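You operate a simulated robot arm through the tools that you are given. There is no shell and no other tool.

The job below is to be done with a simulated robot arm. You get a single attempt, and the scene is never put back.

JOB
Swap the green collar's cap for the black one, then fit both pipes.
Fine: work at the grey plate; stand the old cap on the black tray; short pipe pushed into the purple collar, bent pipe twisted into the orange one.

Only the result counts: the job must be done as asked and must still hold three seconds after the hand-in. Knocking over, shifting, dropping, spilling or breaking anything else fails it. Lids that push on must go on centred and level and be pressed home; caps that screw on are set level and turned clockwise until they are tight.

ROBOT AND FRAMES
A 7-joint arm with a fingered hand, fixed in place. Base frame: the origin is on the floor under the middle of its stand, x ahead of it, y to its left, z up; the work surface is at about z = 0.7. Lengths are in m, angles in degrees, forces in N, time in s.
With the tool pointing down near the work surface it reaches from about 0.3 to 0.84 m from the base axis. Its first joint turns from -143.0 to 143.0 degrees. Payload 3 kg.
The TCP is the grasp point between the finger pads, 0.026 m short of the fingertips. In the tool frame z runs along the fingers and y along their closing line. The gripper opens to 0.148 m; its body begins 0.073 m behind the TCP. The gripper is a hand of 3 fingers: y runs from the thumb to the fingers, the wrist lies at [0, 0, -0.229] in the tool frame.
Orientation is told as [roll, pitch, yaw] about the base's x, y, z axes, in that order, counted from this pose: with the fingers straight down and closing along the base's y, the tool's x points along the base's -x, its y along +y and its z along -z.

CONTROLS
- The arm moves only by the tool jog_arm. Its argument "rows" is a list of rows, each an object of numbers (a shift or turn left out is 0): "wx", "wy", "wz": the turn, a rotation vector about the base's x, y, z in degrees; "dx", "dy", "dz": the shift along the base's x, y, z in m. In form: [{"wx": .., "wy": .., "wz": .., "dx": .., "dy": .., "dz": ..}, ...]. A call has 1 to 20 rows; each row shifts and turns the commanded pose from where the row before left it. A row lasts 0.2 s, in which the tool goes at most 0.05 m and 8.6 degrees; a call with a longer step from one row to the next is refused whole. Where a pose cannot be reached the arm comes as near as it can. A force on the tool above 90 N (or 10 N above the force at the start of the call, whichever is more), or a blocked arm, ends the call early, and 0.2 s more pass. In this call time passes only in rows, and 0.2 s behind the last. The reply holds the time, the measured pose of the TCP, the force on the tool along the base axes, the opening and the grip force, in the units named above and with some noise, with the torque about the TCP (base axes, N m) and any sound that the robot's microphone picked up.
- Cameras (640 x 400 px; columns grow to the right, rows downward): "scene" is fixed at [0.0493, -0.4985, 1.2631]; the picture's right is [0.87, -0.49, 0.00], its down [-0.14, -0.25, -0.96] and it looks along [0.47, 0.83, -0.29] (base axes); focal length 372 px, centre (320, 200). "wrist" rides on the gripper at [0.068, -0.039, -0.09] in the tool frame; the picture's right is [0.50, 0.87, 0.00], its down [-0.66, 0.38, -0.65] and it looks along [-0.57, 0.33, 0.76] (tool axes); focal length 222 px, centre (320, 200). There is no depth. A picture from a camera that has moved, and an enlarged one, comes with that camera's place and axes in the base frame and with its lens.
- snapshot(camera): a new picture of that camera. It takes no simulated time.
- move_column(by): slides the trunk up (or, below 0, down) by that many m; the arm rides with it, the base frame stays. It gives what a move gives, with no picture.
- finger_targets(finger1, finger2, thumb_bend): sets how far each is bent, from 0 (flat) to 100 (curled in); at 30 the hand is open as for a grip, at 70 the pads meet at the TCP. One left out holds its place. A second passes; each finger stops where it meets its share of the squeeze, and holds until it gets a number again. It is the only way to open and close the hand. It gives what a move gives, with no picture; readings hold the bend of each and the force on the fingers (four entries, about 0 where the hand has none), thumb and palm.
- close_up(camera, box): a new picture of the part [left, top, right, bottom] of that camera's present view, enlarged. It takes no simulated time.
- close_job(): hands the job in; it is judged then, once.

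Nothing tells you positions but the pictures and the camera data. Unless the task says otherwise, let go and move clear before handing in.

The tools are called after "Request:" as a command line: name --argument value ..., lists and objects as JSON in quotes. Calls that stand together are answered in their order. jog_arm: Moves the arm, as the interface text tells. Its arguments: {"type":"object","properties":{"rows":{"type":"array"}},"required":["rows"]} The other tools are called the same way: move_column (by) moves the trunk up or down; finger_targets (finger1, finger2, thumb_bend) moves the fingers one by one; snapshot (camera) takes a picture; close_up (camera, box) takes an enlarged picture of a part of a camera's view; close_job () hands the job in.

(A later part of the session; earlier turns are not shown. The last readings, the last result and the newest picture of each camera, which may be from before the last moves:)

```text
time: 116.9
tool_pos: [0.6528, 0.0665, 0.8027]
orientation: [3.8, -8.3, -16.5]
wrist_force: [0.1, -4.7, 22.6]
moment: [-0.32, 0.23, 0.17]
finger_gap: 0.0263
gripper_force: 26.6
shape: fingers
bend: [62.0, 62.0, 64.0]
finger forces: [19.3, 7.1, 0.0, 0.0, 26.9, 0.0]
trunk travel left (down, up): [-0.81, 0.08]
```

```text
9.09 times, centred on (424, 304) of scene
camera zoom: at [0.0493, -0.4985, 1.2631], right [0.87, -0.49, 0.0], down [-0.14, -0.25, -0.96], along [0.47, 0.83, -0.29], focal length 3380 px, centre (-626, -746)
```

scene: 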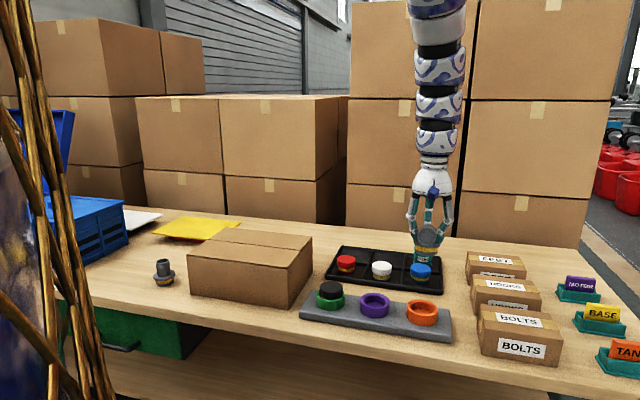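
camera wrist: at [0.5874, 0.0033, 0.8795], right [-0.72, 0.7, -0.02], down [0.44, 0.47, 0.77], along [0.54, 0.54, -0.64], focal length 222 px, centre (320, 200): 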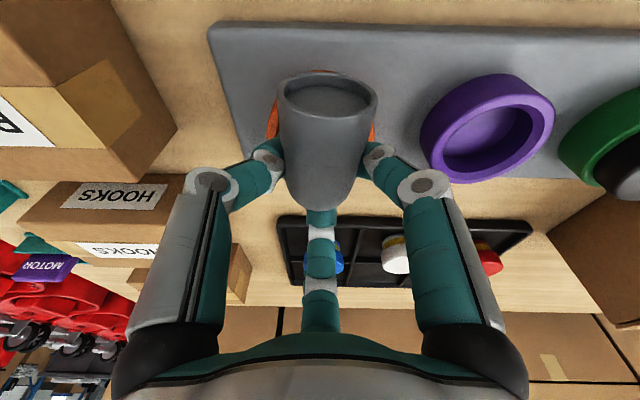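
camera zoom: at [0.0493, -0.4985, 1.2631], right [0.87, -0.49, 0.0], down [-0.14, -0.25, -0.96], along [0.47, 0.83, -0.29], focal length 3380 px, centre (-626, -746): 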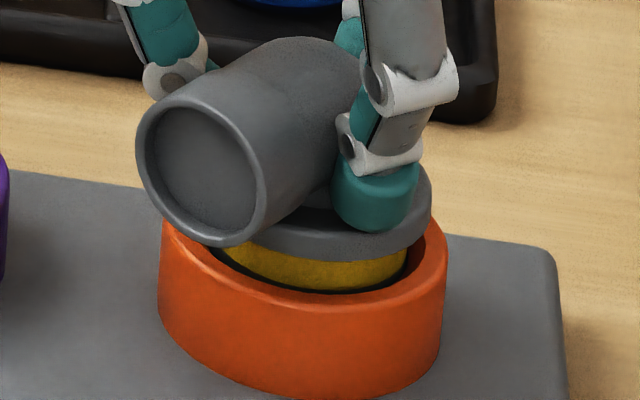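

It turns but hasn't dropped. Now that more of the flange is visible, I'll zoom to check its tilt relative to the collar.

Request:
close_up --camera "scene" --box '[408, 294, 440, 318]'

```text
16.00 times, centred on (424, 306) of scene
camera zoom: at [0.0493, -0.4985, 1.2631], right [0.87, -0.49, 0.0], down [-0.14, -0.25, -0.96], along [0.47, 0.83, -0.29], focal length 5949 px, centre (-1344, -1496)
```

zoom: 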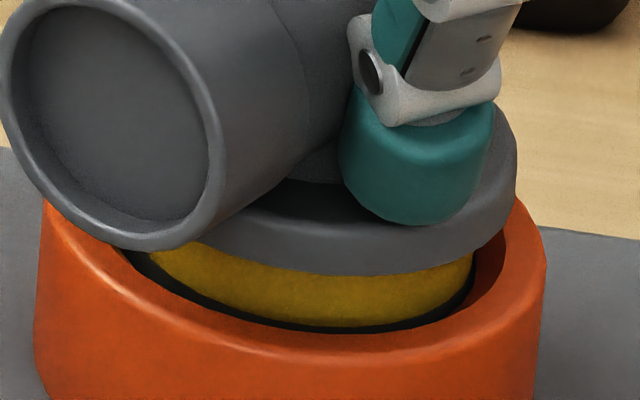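

The flange looks tipped mouth-up by about 5°, and the reaction torque supports a tilt jam. I'll relieve the load, pitch the mouth down 5° while holding the spigot in place, and push again.

Request:
jog_arm --rows '[{"dz": 0.003}, {"wx": 0.46, "wy": -2.45, "dx": -0.0025, "dy": -0.0005}, {"wx": 0.46, "wy": -2.45, "dx": -0.0025, "dy": -0.0005}, {}]'

Request:
jog_arm --rows '[{"dz": -0.001}, {"dz": -0.001}, {}]'

Request:
close_up --camera "scene" --box '[400, 284, 448, 324]'

```text
time: 117.9
tool_pos: [0.647, 0.0669, 0.8052]
orientation: [6.3, -12.6, -16.9]
wrist_force: [-0.8, -1.6, 0.2]
moment: [-0.05, 0.04, -0.03]
finger_gap: 0.0273
gripper_force: 13.5
shape: fingers
bend: [61.0, 62.0, 63.0]
finger forces: [8.0, 6.8, 0.0, 0.1, 12.2, 0.0]
trunk travel left (down, up): [-0.81, 0.08]
```

```text
time: 118.7
tool_pos: [0.6469, 0.0668, 0.8035]
orientation: [6.2, -12.6, -16.8]
wrist_force: [0.3, 0.1, 13.6]
moment: [-0.07, 0.18, 0.05]
finger_gap: 0.0266
gripper_force: 20.9
shape: fingers
bend: [62.0, 62.0, 63.0]
finger forces: [15.3, 8.3, 0.1, 0.0, 18.1, 0.0]
trunk travel left (down, up): [-0.81, 0.08]
```

```text
10.00 times, centred on (424, 304) of scene
camera zoom: at [0.0493, -0.4985, 1.2631], right [0.87, -0.49, 0.0], down [-0.14, -0.25, -0.96], along [0.47, 0.83, -0.29], focal length 3718 px, centre (-720, -840)
```

zoom: 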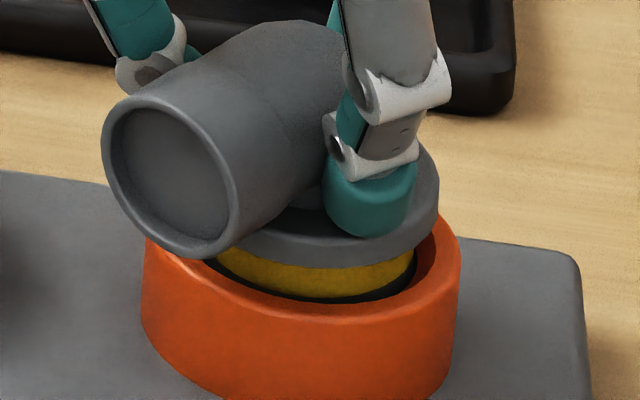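

Resistance dropped to 14 N with less torque. I'll push a bit more and see if it slides.

Request:
jog_arm --rows '[{"dz": -0.001}, {"dz": -0.001}, {}]'

Request:
close_up --camera "scene" --box '[400, 284, 448, 324]'

```text
time: 119.5
tool_pos: [0.6478, 0.0662, 0.8046]
orientation: [6.2, -12.9, -16.8]
wrist_force: [2.9, -5.7, 34.4]
moment: [-0.52, 0.19, 0.2]
finger_gap: 0.0265
gripper_force: 32.5
shape: fingers
bend: [62.0, 61.0, 64.0]
finger forces: [21.2, 8.6, 0.0, 0.0, 33.9, 0.1]
trunk travel left (down, up): [-0.81, 0.08]
```

```text
10.00 times, centred on (424, 304) of scene
camera zoom: at [0.0493, -0.4985, 1.2631], right [0.87, -0.49, 0.0], down [-0.14, -0.25, -0.96], along [0.47, 0.83, -0.29], focal length 3718 px, centre (-720, -840)
```

zoom: 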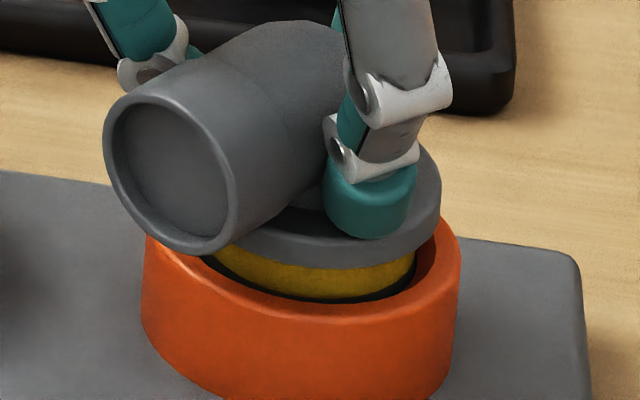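

It still won't go deeper at 34 N, and the thumb carries most of the load. I'll release the pipe so it can settle in the bore on its own, then look at it unobstructed.

Request:
jog_arm --rows '[{"dz": 0.002}, {"dz": 0.001}, {}]'

Request:
finger_targets --finger1 56 --finger2 56 --thumb_bend 56

Request:
close_up --camera "scene" --box '[400, 284, 448, 324]'

```text
time: 120.3
tool_pos: [0.6467, 0.067, 0.8033]
orientation: [6.0, -12.6, -16.8]
wrist_force: [-0.8, -1.0, 3.6]
moment: [-0.09, 0.09, -0.06]
finger_gap: 0.0268
gripper_force: 16.0
shape: fingers
bend: [62.0, 62.0, 63.0]
finger forces: [9.4, 7.0, 0.0, 0.0, 15.6, 0.0]
trunk travel left (down, up): [-0.81, 0.08]
```

```text
time: 121.3
tool_pos: [0.6474, 0.0678, 0.805]
orientation: [6.2, -12.6, -16.9]
wrist_force: [-0.9, 0.3, 9.4]
moment: [0.15, 0.16, -0.01]
finger_gap: 0.0387
gripper_force: 4.8
shape: fingers
bend: [58.0, 56.0, 56.0]
finger forces: [8.8, 0.0, 0.0, 0.0, 0.8, 0.0]
trunk travel left (down, up): [-0.81, 0.08]
```

```text
10.00 times, centred on (424, 304) of scene
camera zoom: at [0.0493, -0.4985, 1.2631], right [0.87, -0.49, 0.0], down [-0.14, -0.25, -0.96], along [0.47, 0.83, -0.29], focal length 3718 px, centre (-720, -840)
```

zoom: 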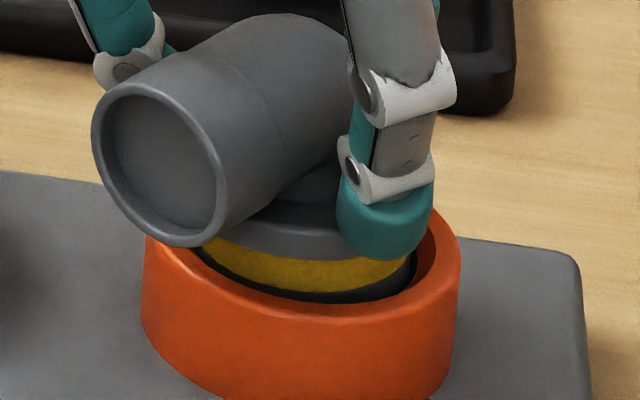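

Finger 1 is still tucked partly under the tube and pushing on it. Opening further should let it slide clear.

Request:
finger_targets --finger1 50 --finger2 46 --thumb_bend 46

Request:
close_up --camera "scene" --box '[400, 284, 448, 324]'

Request:
close_up --camera "wrist" --box '[200, 40, 440, 240]'

```text
time: 122.3
tool_pos: [0.648, 0.067, 0.8048]
orientation: [6.1, -12.5, -16.8]
wrist_force: [0.2, 0.5, 0.5]
moment: [0.04, -0.01, 0.03]
finger_gap: 0.0684
gripper_force: 0.0
shape: fingers
bend: [50.0, 46.0, 46.0]
finger forces: [0.0, 0.0, 0.0, 0.0, 0.0, 0.1]
trunk travel left (down, up): [-0.81, 0.08]
```

```text
10.00 times, centred on (424, 304) of scene
camera zoom: at [0.0493, -0.4985, 1.2631], right [0.87, -0.49, 0.0], down [-0.14, -0.25, -0.96], along [0.47, 0.83, -0.29], focal length 3718 px, centre (-720, -840)
```

zoom: 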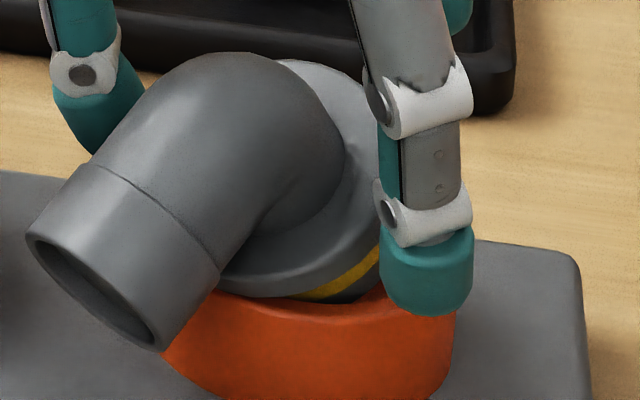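

```text
2.00 times, centred on (320, 140) of wrist
camera zoom: at [0.5524, 0.0463, 0.8731], right [-0.24, 0.97, -0.02], down [0.56, 0.15, 0.82], along [0.8, 0.18, -0.58], focal length 444 px, centre (320, 320)
```

zoom: 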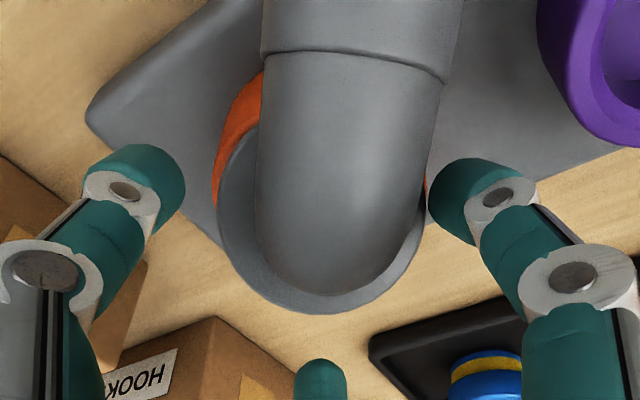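

The pipe has tipped forward out of the bore and is leaning on the collar with its mouth toward the plate, so it was only resting at the chamfer. I'll look at the whole picture before moving anything.

Request:
snapshot --camera "scene"

Request:
snapshot --camera "wrist"

Request:
close_up --camera "scene" --box '[385, 260, 465, 335]'

```text
taken
```

scene: 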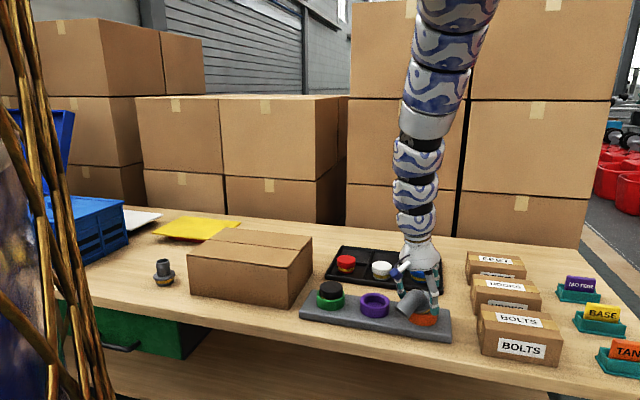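

```text
taken
camera wrist: at [0.5524, 0.0463, 0.8731], right [-0.24, 0.97, -0.02], down [0.56, 0.15, 0.82], along [0.8, 0.18, -0.58], focal length 222 px, centre (320, 200)
```

wrist: 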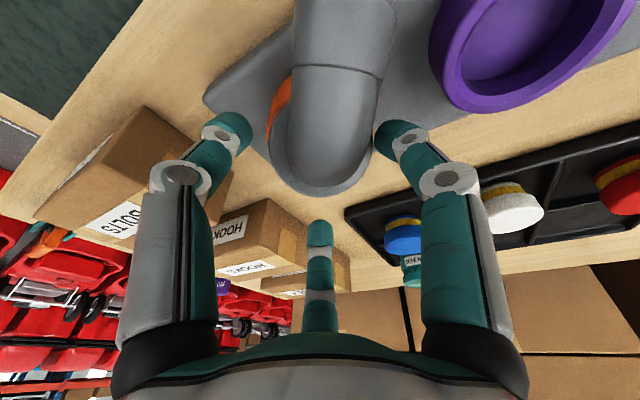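

```text
5.33 times, centred on (425, 298) of scene
camera zoom: at [0.0493, -0.4985, 1.2631], right [0.87, -0.49, 0.0], down [-0.14, -0.25, -0.96], along [0.47, 0.83, -0.29], focal length 1983 px, centre (-240, -320)
```

zoom: 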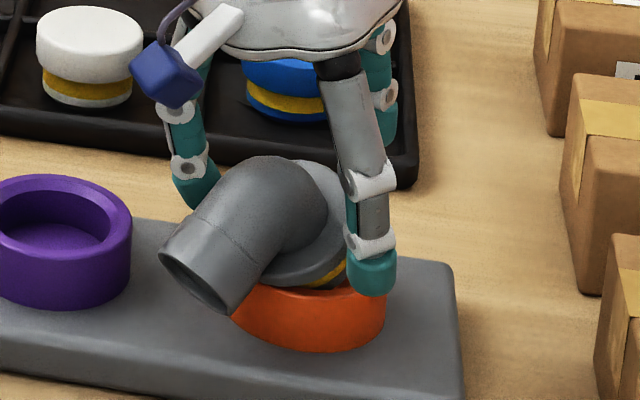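

I estimate the pipe leans mouth-down by about 37° toward azimuth 191°, with its flange front edge on the rim. I'll raise the hand clear first, then line the tool up with the pipe's axis for a new grip.

Request:
jog_arm --rows '[{"dz": 0.01}, {"dz": 0.015}, {"dz": 0.02}, {"dz": 0.02}, {}]'

Request:
close_up --camera "scene" --box '[385, 260, 465, 335]'

Request:
snapshot --camera "wrist"

```text
time: 123.5
tool_pos: [0.6565, 0.0708, 0.8625]
orientation: [6.1, -12.5, -16.8]
wrist_force: [0.2, 0.1, -0.6]
moment: [0.03, 0.04, 0.01]
finger_gap: 0.0683
gripper_force: 0.0
shape: fingers
bend: [50.0, 46.0, 46.0]
finger forces: [0.0, 0.0, 0.0, 0.0, 0.0, 0.0]
out of reach, approached as far as the arm can: row 4
trunk travel left (down, up): [-0.81, 0.08]
```

```text
5.33 times, centred on (425, 298) of scene
camera zoom: at [0.0493, -0.4985, 1.2631], right [0.87, -0.49, 0.0], down [-0.14, -0.25, -0.96], along [0.47, 0.83, -0.29], focal length 1983 px, centre (-240, -320)
```

zoom: 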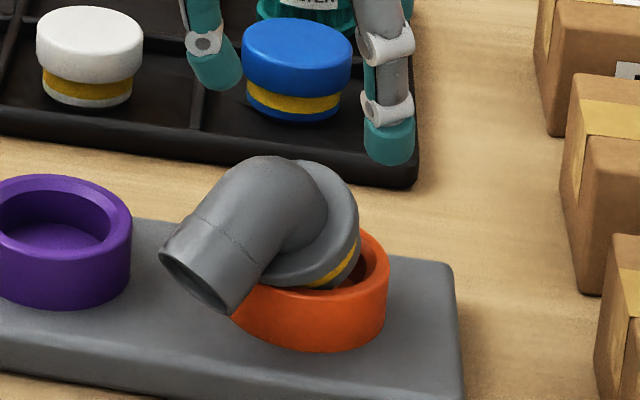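

```text
taken
camera wrist: at [0.5606, 0.0511, 0.9313], right [-0.24, 0.97, -0.02], down [0.56, 0.15, 0.82], along [0.8, 0.18, -0.58], focal length 222 px, centre (320, 200)
```

wrist: 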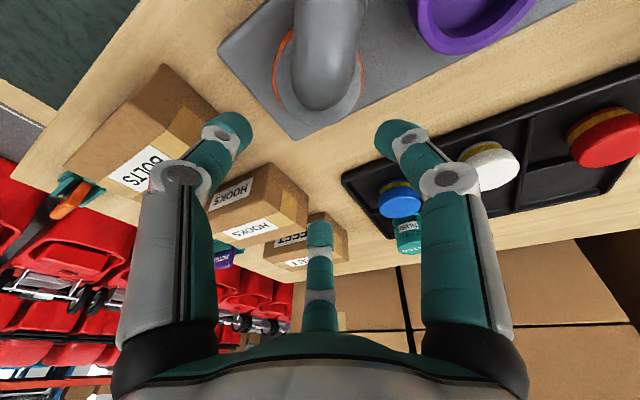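

The pipe rests steadily. Gripping it by the flange edge, like a cap, would put its axis exactly on the tool axis, so I'll zoom in to locate the flange plane.

Request:
close_up --camera "scene" --box '[412, 286, 460, 326]'

Request:
close_up --camera "wrist" --box '[250, 0, 400, 120]'

```text
10.00 times, centred on (436, 306) of scene
camera zoom: at [0.0493, -0.4985, 1.2631], right [0.87, -0.49, 0.0], down [-0.14, -0.25, -0.96], along [0.47, 0.83, -0.29], focal length 3718 px, centre (-840, -860)
```

zoom: 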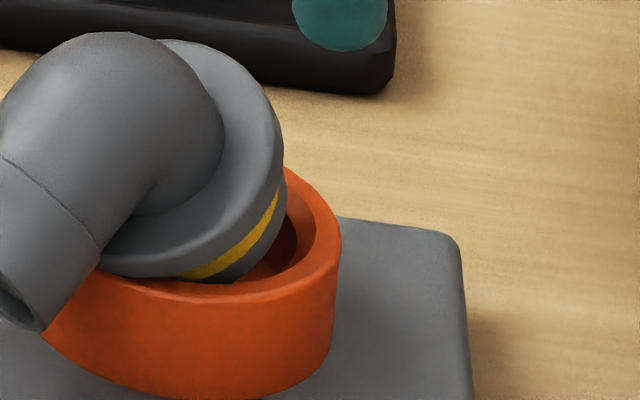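

```text
3.33 times, centred on (325, 60) of wrist
camera zoom: at [0.5606, 0.0511, 0.9313], right [-0.24, 0.97, -0.02], down [0.56, 0.15, 0.82], along [0.8, 0.18, -0.58], focal length 740 px, centre (303, 667)
```

zoom: 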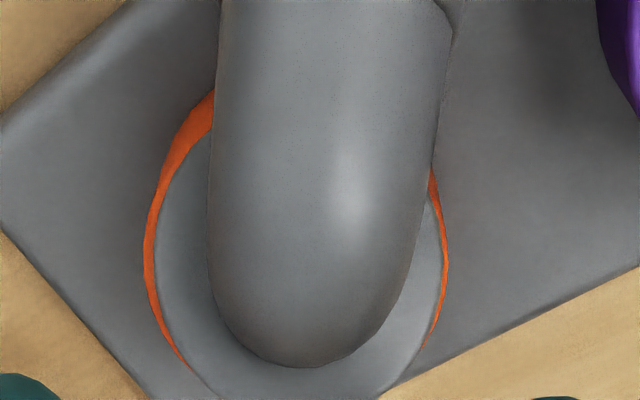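

The flange centre is near (0.637, 0.067, 0.774) and its axis leans about 37° toward azimuth 187°. I'll open fully, tilt the tool to match that axis, and position on it about 5 cm away.

Request:
finger_targets --finger1 45 --finger2 45 --thumb_bend 45

Request:
jog_arm --rows '[{"wx": 0.58, "wy": -5.75, "wz": -1.6, "dx": -0.015, "dy": -0.0028, "dz": -0.008}, {"wx": 0.58, "wy": -5.75, "wz": -1.6, "dx": -0.015, "dy": -0.0028, "dz": -0.008}, {}]'

Request:
snapshot --camera "scene"

Request:
snapshot --camera "wrist"

```text
time: 124.5
tool_pos: [0.657, 0.0728, 0.8628]
orientation: [6.2, -12.6, -16.8]
wrist_force: [0.8, -0.2, -0.2]
moment: [-0.01, 0.01, -0.05]
finger_gap: 0.0781
gripper_force: 0.0
shape: fingers
bend: [45.0, 45.0, 45.0]
finger forces: [0.1, 0.0, 0.0, 0.1, 0.0, 0.1]
trunk travel left (down, up): [-0.81, 0.08]
```

```text
time: 125.3
tool_pos: [0.6306, 0.0897, 0.8132]
orientation: [11.3, -23.1, -21.6]
wrist_force: [0.7, -0.4, -0.4]
moment: [0.02, 0.0, -0.06]
finger_gap: 0.0785
gripper_force: 0.0
shape: fingers
bend: [45.0, 45.0, 45.0]
finger forces: [0.1, 0.1, 0.1, 0.1, 0.0, 0.1]
out of reach, approached as far as the arm can: row 1, 2
trunk travel left (down, up): [-0.81, 0.08]
```

```text
taken
```

scene: 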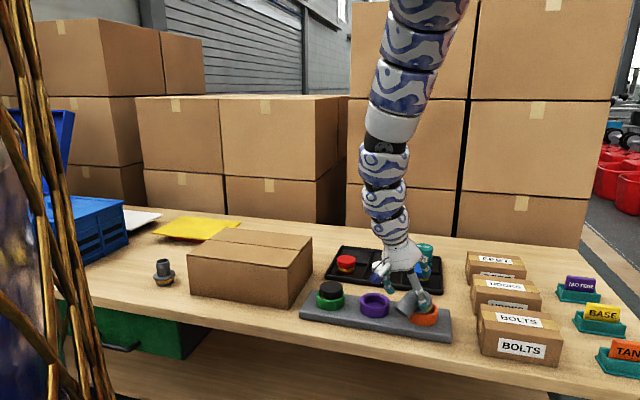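

```text
taken
camera wrist: at [0.5224, 0.0726, 0.861], right [-0.18, 0.98, -0.04], down [0.39, 0.11, 0.92], along [0.9, 0.15, -0.4], focal length 222 px, centre (320, 200)
```

wrist: 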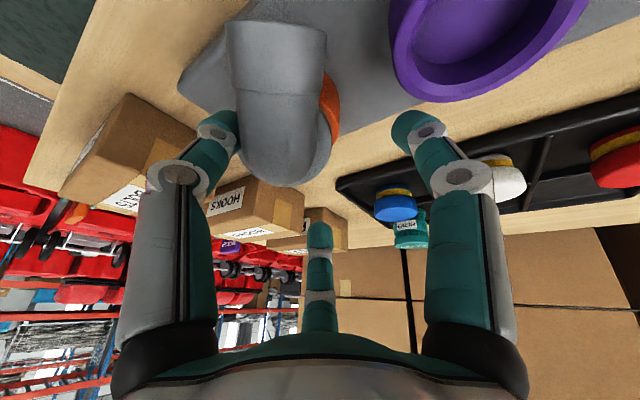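

The arm hit its inner limit and drifted, though it touched nothing. I'll use the remaining trunk travel to go straight up, which gives the arm more room to fold.

Request:
move_column --by 0.075

Request:
jog_arm --rows '[{"dz": -0.01, "dy": -0.008}, {"dz": -0.01, "dy": -0.008}, {"dz": -0.01, "dy": -0.008}, {}]'

Request:
snapshot --camera "wrist"

Request:
close_up --camera "scene" --box '[360, 200, 470, 335]'

```text
time: 126.4
tool_pos: [0.6307, 0.0891, 0.8885]
orientation: [11.2, -23.1, -21.6]
wrist_force: [0.3, 0.0, 0.1]
moment: [-0.01, 0.0, -0.01]
finger_gap: 0.0787
gripper_force: 0.0
shape: fingers
bend: [45.0, 45.0, 45.0]
finger forces: [0.1, 0.0, 0.0, 0.1, 0.1, 0.0]
trunk travel left (down, up): [-0.885, 0.005]
```

```text
time: 127.4
tool_pos: [0.6315, 0.063, 0.8569]
orientation: [11.2, -23.2, -21.6]
wrist_force: [0.5, 1.2, -0.1]
moment: [-0.01, -0.03, 0.0]
finger_gap: 0.0784
gripper_force: 0.0
shape: fingers
bend: [45.0, 45.0, 45.0]
finger forces: [0.1, 0.1, 0.1, 0.1, 0.0, 0.0]
trunk travel left (down, up): [-0.885, 0.005]
```

```text
taken
camera wrist: at [0.5225, 0.0474, 0.9057], right [-0.18, 0.98, -0.04], down [0.39, 0.11, 0.91], along [0.9, 0.14, -0.4], focal length 222 px, centre (320, 200)
```

wrist: 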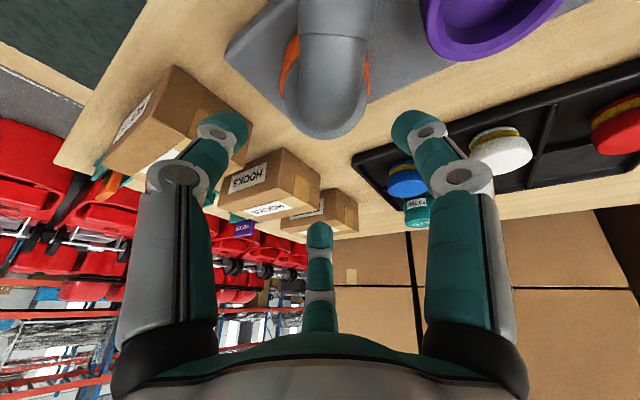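

```text
2.96 times, centred on (415, 268) of scene
camera zoom: at [0.0493, -0.4985, 1.2631], right [0.87, -0.49, 0.0], down [-0.14, -0.25, -0.96], along [0.47, 0.83, -0.29], focal length 1102 px, centre (38, 0)
```

zoom: 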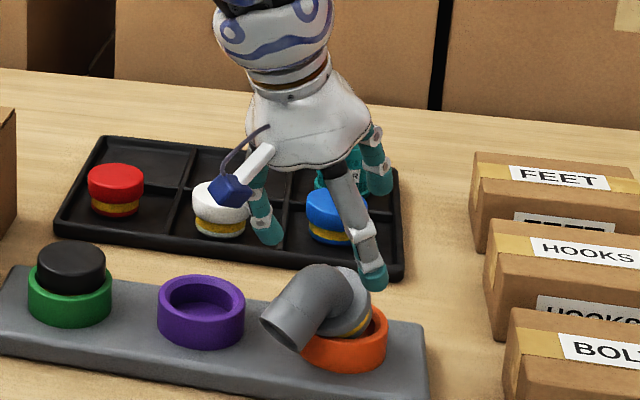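

Now the arm follows properly at 26° tilt. I'll zoom the wrist view to refine the flange position before matching the remaining tilt.

Request:
close_up --camera "wrist" --box '[255, 0, 405, 150]'

Request:
close_up --camera "scene" --box '[392, 280, 452, 330]'

```text
2.67 times, centred on (330, 75) of wrist
camera zoom: at [0.5225, 0.0474, 0.9057], right [-0.18, 0.98, -0.04], down [0.39, 0.11, 0.91], along [0.9, 0.14, -0.4], focal length 592 px, centre (293, 533)
```

zoom: 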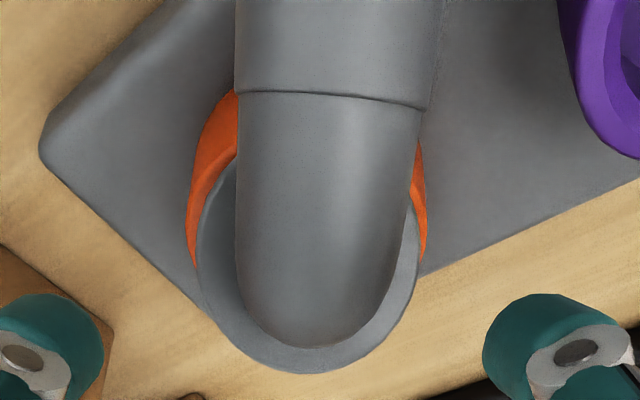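

```text
8.00 times, centred on (422, 305) of scene
camera zoom: at [0.0493, -0.4985, 1.2631], right [0.87, -0.49, 0.0], down [-0.14, -0.25, -0.96], along [0.47, 0.83, -0.29], focal length 2974 px, centre (-496, -640)
```

zoom: 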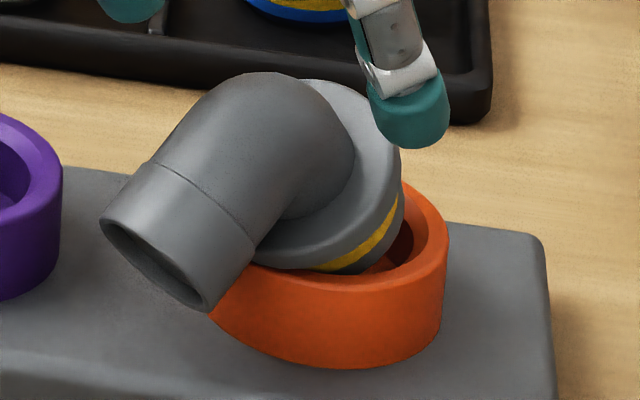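

The refined flange centre is (0.638, 0.0665, 0.775) with the same 37° axis. I'll complete the tilt while sliding onto the pipe's axis, staying about 6 cm above the flange.

Request:
jog_arm --rows '[{"wx": 2.35, "wy": -5.45, "wz": -1.55, "dx": -0.0142, "dy": -0.0012, "dz": -0.0177}, {"wx": 2.35, "wy": -5.45, "wz": -1.55, "dx": -0.0142, "dy": -0.0012, "dz": -0.0177}, {}]'

Request:
snapshot --camera "wrist"

Request:
close_up --camera "scene" --box '[370, 240, 470, 335]'

```text
time: 128.2
tool_pos: [0.6032, 0.0617, 0.8231]
orientation: [21.4, -30.9, -29.4]
wrist_force: [-0.1, -0.4, 0.2]
moment: [0.02, 0.0, 0.0]
finger_gap: 0.0786
gripper_force: 0.0
shape: fingers
bend: [45.0, 45.0, 45.0]
finger forces: [0.1, 0.0, 0.1, 0.0, 0.0, 0.0]
trunk travel left (down, up): [-0.885, 0.005]
```

```text
taken
camera wrist: at [0.4867, 0.049, 0.8477], right [-0.12, 0.99, 0.01], down [0.21, 0.01, 0.98], along [0.97, 0.12, -0.21], focal length 222 px, centre (320, 200)
```

wrist: 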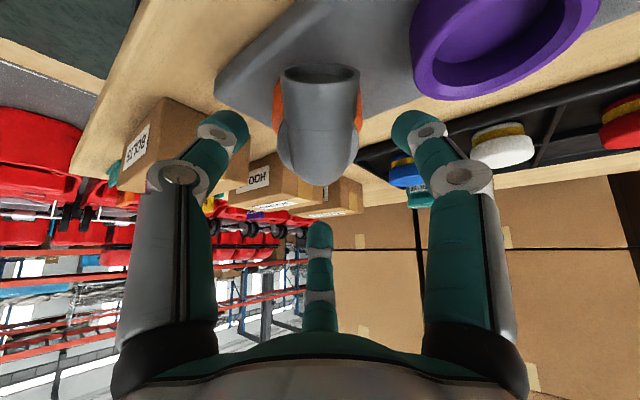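

```text
4.21 times, centred on (420, 288) of scene
camera zoom: at [0.0493, -0.4985, 1.2631], right [0.87, -0.49, 0.0], down [-0.14, -0.25, -0.96], along [0.47, 0.83, -0.29], focal length 1566 px, centre (-101, -168)
```

zoom: 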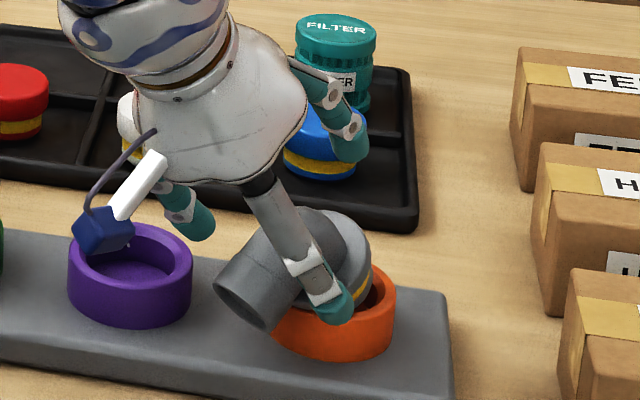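

The tool axis now matches the pipe's axis. I'll zoom in to check centring before sliding down around the flange.

Request:
close_up --camera "wrist" --box '[240, 50, 400, 210]'

Request:
close_up --camera "scene" --box '[405, 275, 455, 325]'

```text
2.50 times, centred on (320, 130) of wrist
camera zoom: at [0.4867, 0.049, 0.8477], right [-0.12, 0.99, 0.01], down [0.21, 0.01, 0.98], along [0.97, 0.12, -0.21], focal length 555 px, centre (320, 375)
```

zoom: 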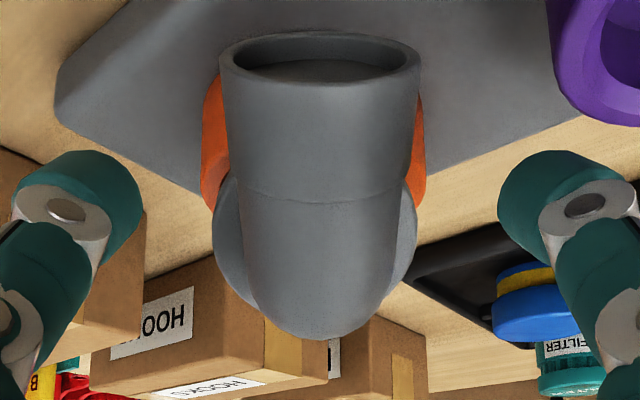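

```text
8.00 times, centred on (430, 300) of scene
camera zoom: at [0.0493, -0.4985, 1.2631], right [0.87, -0.49, 0.0], down [-0.14, -0.25, -0.96], along [0.47, 0.83, -0.29], focal length 2974 px, centre (-560, -600)
```

zoom: 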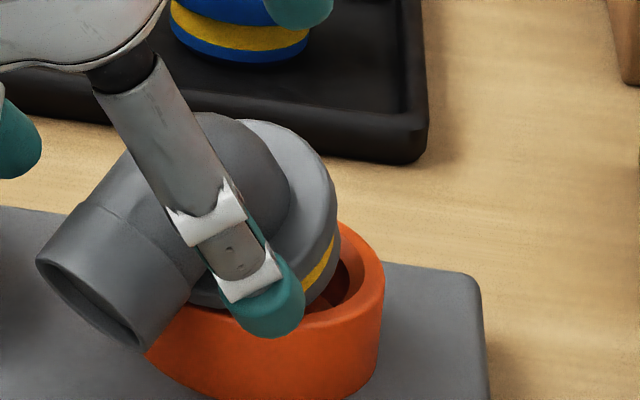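

The flange is centred to about 1.5 mm and the tool is tilted 3–4° too much. I'll trim that while sliding in most of the way along the axis.

Request:
jog_arm --rows '[{"wx": -0.4, "wy": 3.0, "dx": 0.008, "dy": -0.0008, "dz": -0.011}, {"dx": 0.008, "dy": 0.001, "dz": -0.011}, {}]'

Request:
close_up --camera "wrist" --box '[240, 50, 400, 230]'

Request:
close_up --camera "scene" --box '[405, 275, 455, 325]'

```text
time: 129.0
tool_pos: [0.6201, 0.0633, 0.8009]
orientation: [19.0, -28.6, -28.3]
wrist_force: [0.3, -0.1, -0.2]
moment: [0.0, -0.01, -0.01]
finger_gap: 0.0787
gripper_force: 0.1
shape: fingers
bend: [45.0, 45.0, 45.0]
finger forces: [0.0, 0.0, 0.0, 0.0, 0.0, 0.0]
trunk travel left (down, up): [-0.885, 0.005]
```

```text
2.22 times, centred on (320, 140) of wrist
camera zoom: at [0.5031, 0.0495, 0.8326], right [-0.12, 0.99, 0.01], down [0.26, 0.02, 0.96], along [0.96, 0.12, -0.26], focal length 494 px, centre (320, 333)
```

zoom: 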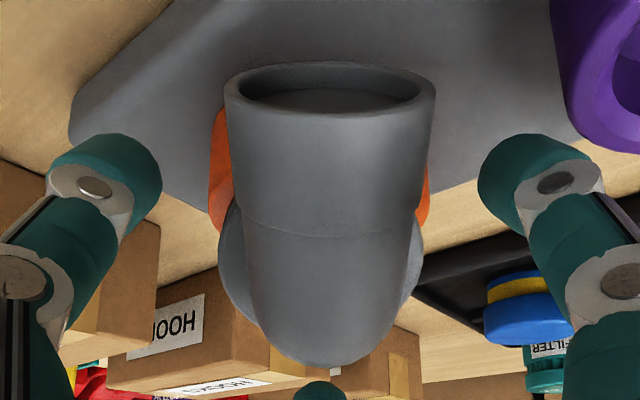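

```text
8.00 times, centred on (430, 300) of scene
camera zoom: at [0.0493, -0.4985, 1.2631], right [0.87, -0.49, 0.0], down [-0.14, -0.25, -0.96], along [0.47, 0.83, -0.29], focal length 2974 px, centre (-560, -600)
```

zoom: 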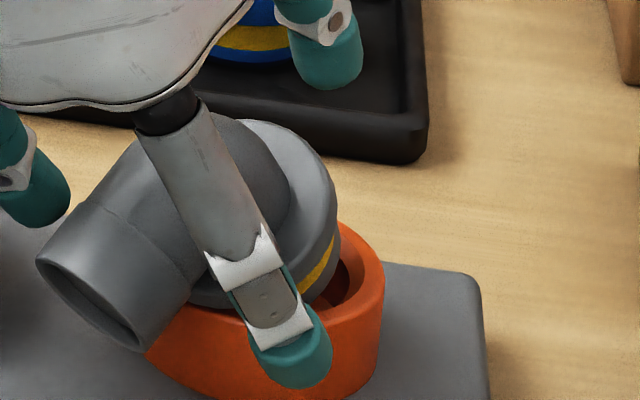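

It's centred well. I'll advance the last 14 mm along the axis so the pads straddle the flange edge, and close lightly.

Request:
jog_arm --rows '[{"dx": 0.004, "dy": 0.0005, "dz": -0.006}, {"dx": 0.004, "dy": 0.0005, "dz": -0.006}, {}]'

Request:
finger_targets --finger1 53 --finger2 53 --thumb_bend 53

Request:
close_up --camera "wrist" --box '[240, 50, 400, 250]'

Request:
close_up --camera "scene" --box '[405, 275, 455, 325]'

```text
time: 129.8
tool_pos: [0.6272, 0.0646, 0.789]
orientation: [19.1, -28.5, -28.3]
wrist_force: [-0.1, 0.1, 1.1]
moment: [-0.01, 0.0, 0.0]
finger_gap: 0.0785
gripper_force: 0.0
shape: fingers
bend: [45.0, 45.0, 45.0]
finger forces: [0.1, 0.1, 0.1, 0.0, 0.1, 0.1]
trunk travel left (down, up): [-0.885, 0.005]
```

```text
time: 130.8
tool_pos: [0.6269, 0.0638, 0.7891]
orientation: [19.2, -28.5, -28.3]
wrist_force: [0.1, 1.3, 0.5]
moment: [0.03, -0.02, -0.02]
finger_gap: 0.0529
gripper_force: 0.1
shape: fingers
bend: [53.0, 52.0, 53.0]
finger forces: [0.0, 0.3, 0.2, 0.0, 0.0, 0.0]
trunk travel left (down, up): [-0.885, 0.005]
```

```text
2.00 times, centred on (320, 150) of wrist
camera zoom: at [0.5115, 0.0508, 0.8207], right [-0.12, 0.99, 0.01], down [0.26, 0.02, 0.96], along [0.96, 0.12, -0.26], focal length 444 px, centre (320, 300)
```

zoom: 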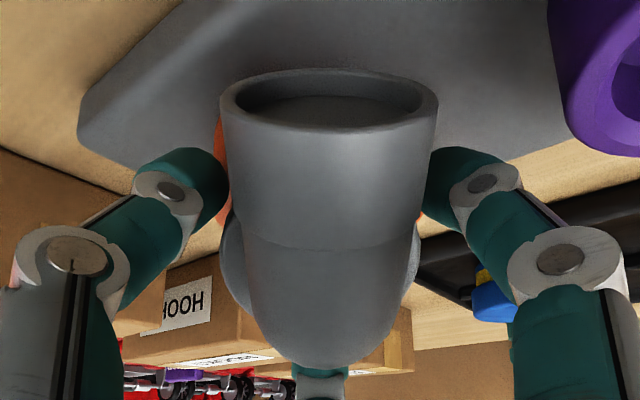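

```text
8.00 times, centred on (430, 300) of scene
camera zoom: at [0.0493, -0.4985, 1.2631], right [0.87, -0.49, 0.0], down [-0.14, -0.25, -0.96], along [0.47, 0.83, -0.29], focal length 2974 px, centre (-560, -600)
```

zoom: 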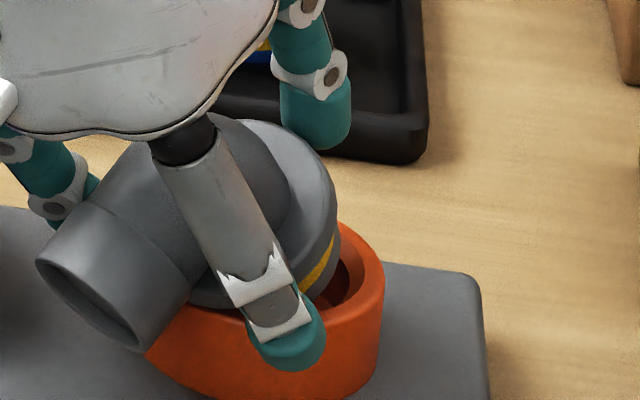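

Finger 2 just touches. I'll close further in small steps.

Request:
finger_targets --finger1 56 --finger2 55 --thumb_bend 56

Request:
close_up --camera "scene" --box '[405, 275, 455, 325]'

Request:
close_up --camera "wrist" --box '[240, 50, 400, 250]'

```text
time: 131.8
tool_pos: [0.6263, 0.0645, 0.7896]
orientation: [19.1, -28.5, -28.4]
wrist_force: [-0.3, -0.4, -0.6]
moment: [0.02, -0.01, -0.01]
finger_gap: 0.0471
gripper_force: 2.4
shape: fingers
bend: [54.0, 53.0, 55.0]
finger forces: [1.2, 1.8, 0.0, 0.0, 1.5, 0.0]
trunk travel left (down, up): [-0.885, 0.005]
```

```text
8.00 times, centred on (430, 300) of scene
camera zoom: at [0.0493, -0.4985, 1.2631], right [0.87, -0.49, 0.0], down [-0.14, -0.25, -0.96], along [0.47, 0.83, -0.29], focal length 2974 px, centre (-560, -600)
```

zoom: 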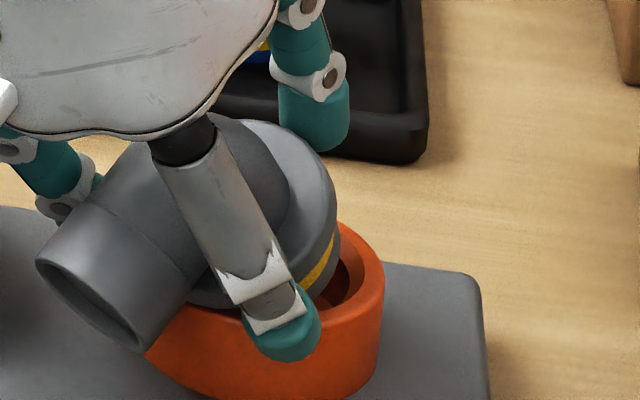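

```text
2.00 times, centred on (320, 150) of wrist
camera zoom: at [0.5115, 0.0508, 0.8207], right [-0.12, 0.99, 0.01], down [0.26, 0.02, 0.96], along [0.96, 0.12, -0.26], focal length 444 px, centre (320, 300)
```

zoom: 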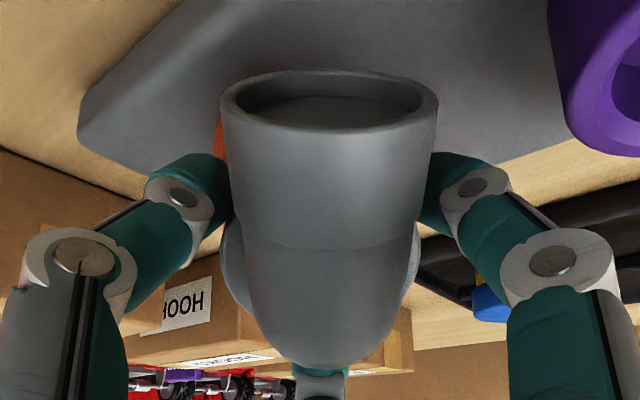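

The bends match those for a 0.06 m cap, so all three pads are on the flange rim. I'll firm up the grip.

Request:
finger_targets --finger1 70 --finger2 70 --thumb_bend 64

Request:
close_up --camera "scene" --box '[405, 275, 455, 325]'

Request:
close_up --camera "wrist" --box '[240, 50, 400, 250]'

```text
time: 132.8
tool_pos: [0.6279, 0.0628, 0.7888]
orientation: [19.1, -28.6, -28.2]
wrist_force: [-0.2, 0.1, -0.1]
moment: [-0.03, 0.0, 0.0]
finger_gap: 0.0434
gripper_force: 16.0
shape: fingers
bend: [55.0, 53.0, 58.0]
finger forces: [10.6, 10.4, 0.0, 0.0, 11.2, 0.0]
trunk travel left (down, up): [-0.885, 0.005]
```

```text
8.00 times, centred on (430, 300) of scene
camera zoom: at [0.0493, -0.4985, 1.2631], right [0.87, -0.49, 0.0], down [-0.14, -0.25, -0.96], along [0.47, 0.83, -0.29], focal length 2974 px, centre (-560, -600)
```

zoom: 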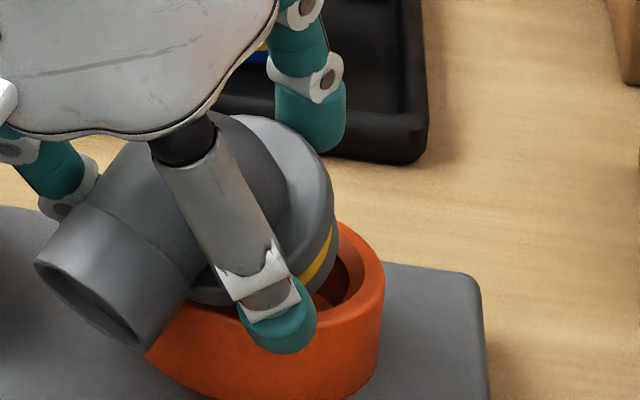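

```text
2.00 times, centred on (320, 150) of wrist
camera zoom: at [0.5115, 0.0508, 0.8207], right [-0.12, 0.99, 0.01], down [0.26, 0.02, 0.96], along [0.96, 0.12, -0.26], focal length 444 px, centre (320, 300)
```

zoom: 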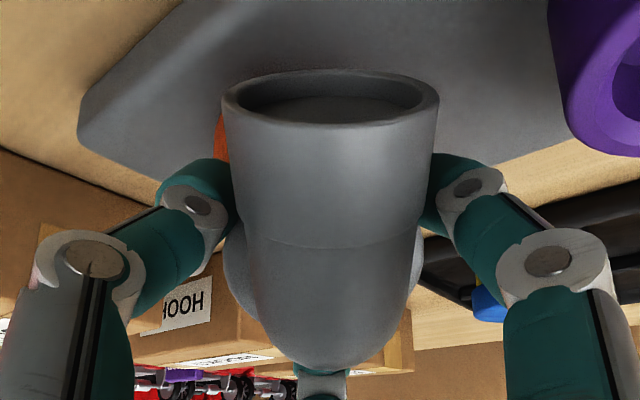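

The grip is firm and balanced at about 11 N each. I'll lift gently and check.

Request:
jog_arm --rows '[{"dz": 0.005}, {"dz": 0.01}, {"dz": 0.015}, {}]'

Request:
close_up --camera "scene" --box '[395, 255, 455, 325]'

Request:
close_up --camera "wrist" --box '[240, 50, 400, 250]'

```text
time: 133.8
tool_pos: [0.6277, 0.0652, 0.8193]
orientation: [19.2, -28.5, -28.3]
wrist_force: [0.0, -0.2, -1.9]
moment: [-0.03, -0.02, -0.02]
finger_gap: 0.0436
gripper_force: 15.4
shape: fingers
bend: [55.0, 53.0, 58.0]
finger forces: [10.7, 10.1, 0.0, 0.1, 10.6, 0.0]
trunk travel left (down, up): [-0.885, 0.005]
```

```text
5.71 times, centred on (425, 290) of scene
camera zoom: at [0.0493, -0.4985, 1.2631], right [0.87, -0.49, 0.0], down [-0.14, -0.25, -0.96], along [0.47, 0.83, -0.29], focal length 2125 px, centre (-280, -314)
```

zoom: 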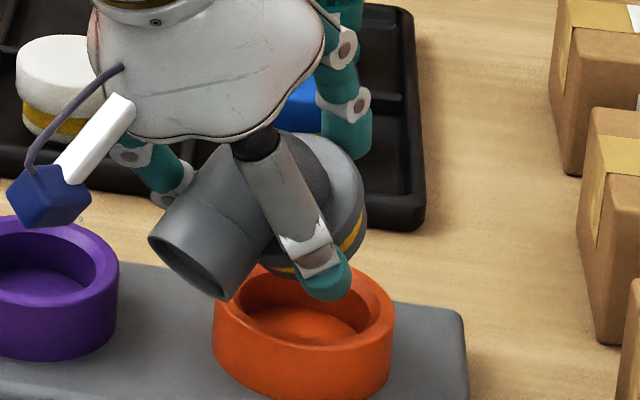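

```text
2.00 times, centred on (320, 150) of wrist
camera zoom: at [0.5116, 0.0515, 0.8506], right [-0.12, 0.99, 0.01], down [0.26, 0.02, 0.96], along [0.96, 0.12, -0.26], focal length 444 px, centre (320, 300)
```

zoom: 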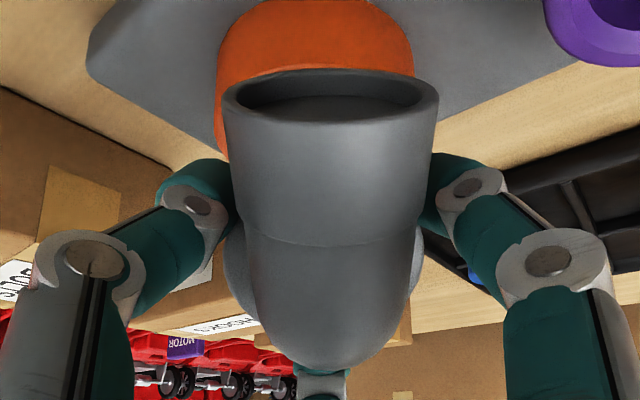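

The pipe is firmly held and aligned with the tool to within about 1°. I'll rise and rotate the tool back to vertical, which will stand the pipe upright on the tool axis.

Request:
jog_arm --rows '[{"dz": 0.015}, {"wx": -0.88, "wy": 6.72, "dx": 0.004, "dz": 0.005}, {"wx": -0.88, "wy": 6.72, "dx": 0.004, "dz": 0.005}, {"wx": -0.88, "wy": 6.72, "dx": 0.004, "dz": 0.005}, {"wx": -0.88, "wy": 6.72, "dx": 0.004, "dz": 0.005}, {"wx": -0.88, "wy": 6.72, "dx": 0.004, "dz": 0.005}, {}]'

Request:
snapshot --camera "scene"

Request:
snapshot --camera "wrist"

Request:
close_up --camera "scene" --box '[395, 235, 465, 325]'

```text
time: 135.4
tool_pos: [0.6466, 0.0576, 0.857]
orientation: [0.6, -3.5, -23.7]
wrist_force: [0.6, -0.8, -1.4]
moment: [0.02, 0.02, -0.01]
finger_gap: 0.0426
gripper_force: 15.5
shape: fingers
bend: [56.0, 54.0, 58.0]
finger forces: [10.4, 10.3, 0.0, 0.0, 10.6, 0.0]
out of reach, approached as far as the arm can: row 6
trunk travel left (down, up): [-0.885, 0.005]
```

```text
taken
```

scene: 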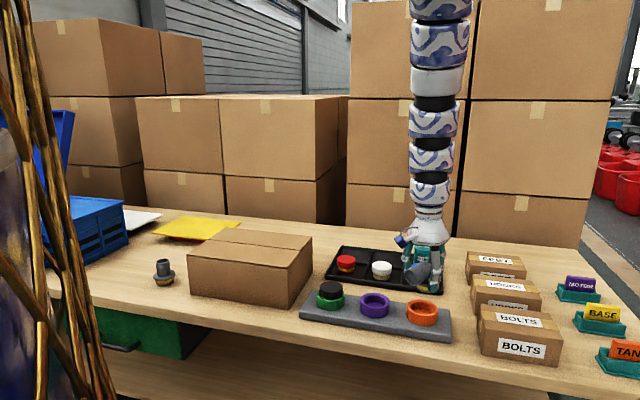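

```text
taken
camera wrist: at [0.5633, 0.0502, 0.9412], right [-0.11, 0.99, -0.02], down [0.71, 0.09, 0.7], along [0.69, 0.06, -0.72], focal length 222 px, centre (320, 200)
```

wrist: 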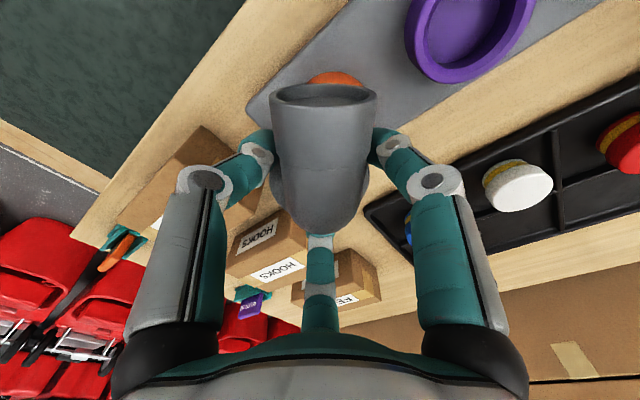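

```text
4.44 times, centred on (430, 280) of scene
camera zoom: at [0.0493, -0.4985, 1.2631], right [0.87, -0.49, 0.0], down [-0.14, -0.25, -0.96], along [0.47, 0.83, -0.29], focal length 1652 px, centre (-169, -156)
```

zoom: 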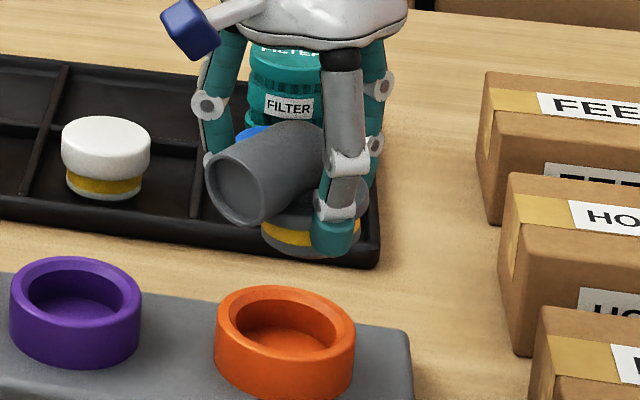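

The pipe is nearly upright with 3.5° left. I'll raise the hand, bring the trunk down to give comfortable reach at the collar, and finish levelling.

Request:
jog_arm --rows '[{"dz": 0.02}, {"dz": 0.02}, {"dz": 0.02}, {"wx": 0.6, "wy": 3.4}, {}]'

Request:
snapshot --camera "wrist"

```text
time: 136.6
tool_pos: [0.647, 0.058, 0.9158]
orientation: [-0.2, -0.1, -23.6]
wrist_force: [0.2, 0.3, -0.5]
moment: [0.02, -0.03, 0.02]
finger_gap: 0.0425
gripper_force: 14.8
shape: fingers
bend: [56.0, 54.0, 58.0]
finger forces: [10.0, 10.0, 0.0, 0.1, 10.3, 0.0]
trunk travel left (down, up): [-0.885, 0.005]
```

```text
taken
camera wrist: at [0.5694, 0.0501, 1.0062], right [-0.11, 0.99, 0.0], down [0.75, 0.09, 0.65], along [0.65, 0.07, -0.76], focal length 222 px, centre (320, 200)
```

wrist: 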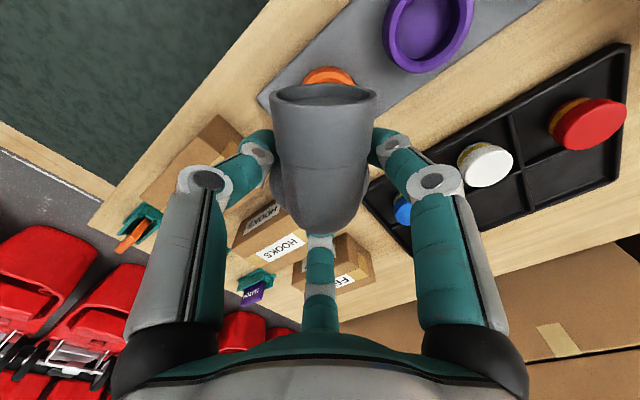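

The tool is vertical and the pipe level. Lowering the trunk to bring it closer above the collar.

Request:
move_column --by -0.065

Request:
close_up --camera "scene" --box '[395, 245, 465, 330]'

Request:
close_up --camera "wrist" --box '[240, 30, 400, 240]'

```text
time: 137.7
tool_pos: [0.6468, 0.0577, 0.8497]
orientation: [-0.2, -0.1, -23.8]
wrist_force: [0.9, 1.1, -0.6]
moment: [0.02, 0.01, 0.0]
finger_gap: 0.0425
gripper_force: 15.2
shape: fingers
bend: [56.0, 54.0, 58.0]
finger forces: [10.0, 10.0, 0.2, 0.1, 10.2, 0.0]
trunk travel left (down, up): [-0.82, 0.07]
```

```text
4.71 times, centred on (430, 288) of scene
camera zoom: at [0.0493, -0.4985, 1.2631], right [0.87, -0.49, 0.0], down [-0.14, -0.25, -0.96], along [0.47, 0.83, -0.29], focal length 1750 px, centre (-198, -212)
```

zoom: 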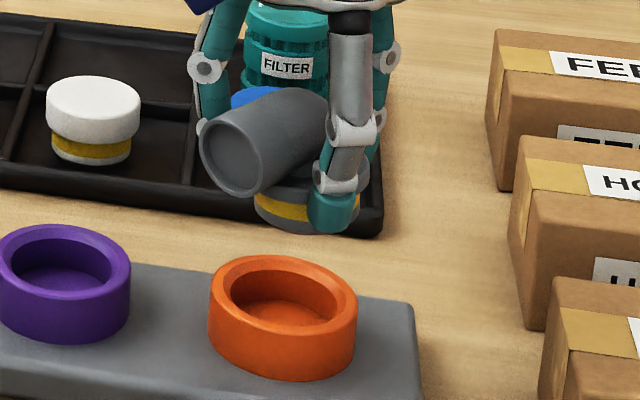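

```text
1.90 times, centred on (320, 135) of wrist
camera zoom: at [0.5695, 0.0496, 0.9408], right [-0.11, 0.99, 0.0], down [0.75, 0.09, 0.65], along [0.65, 0.07, -0.76], focal length 423 px, centre (320, 324)
```

zoom: 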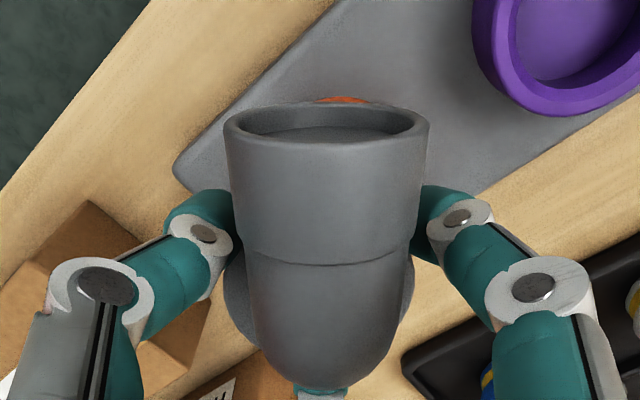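

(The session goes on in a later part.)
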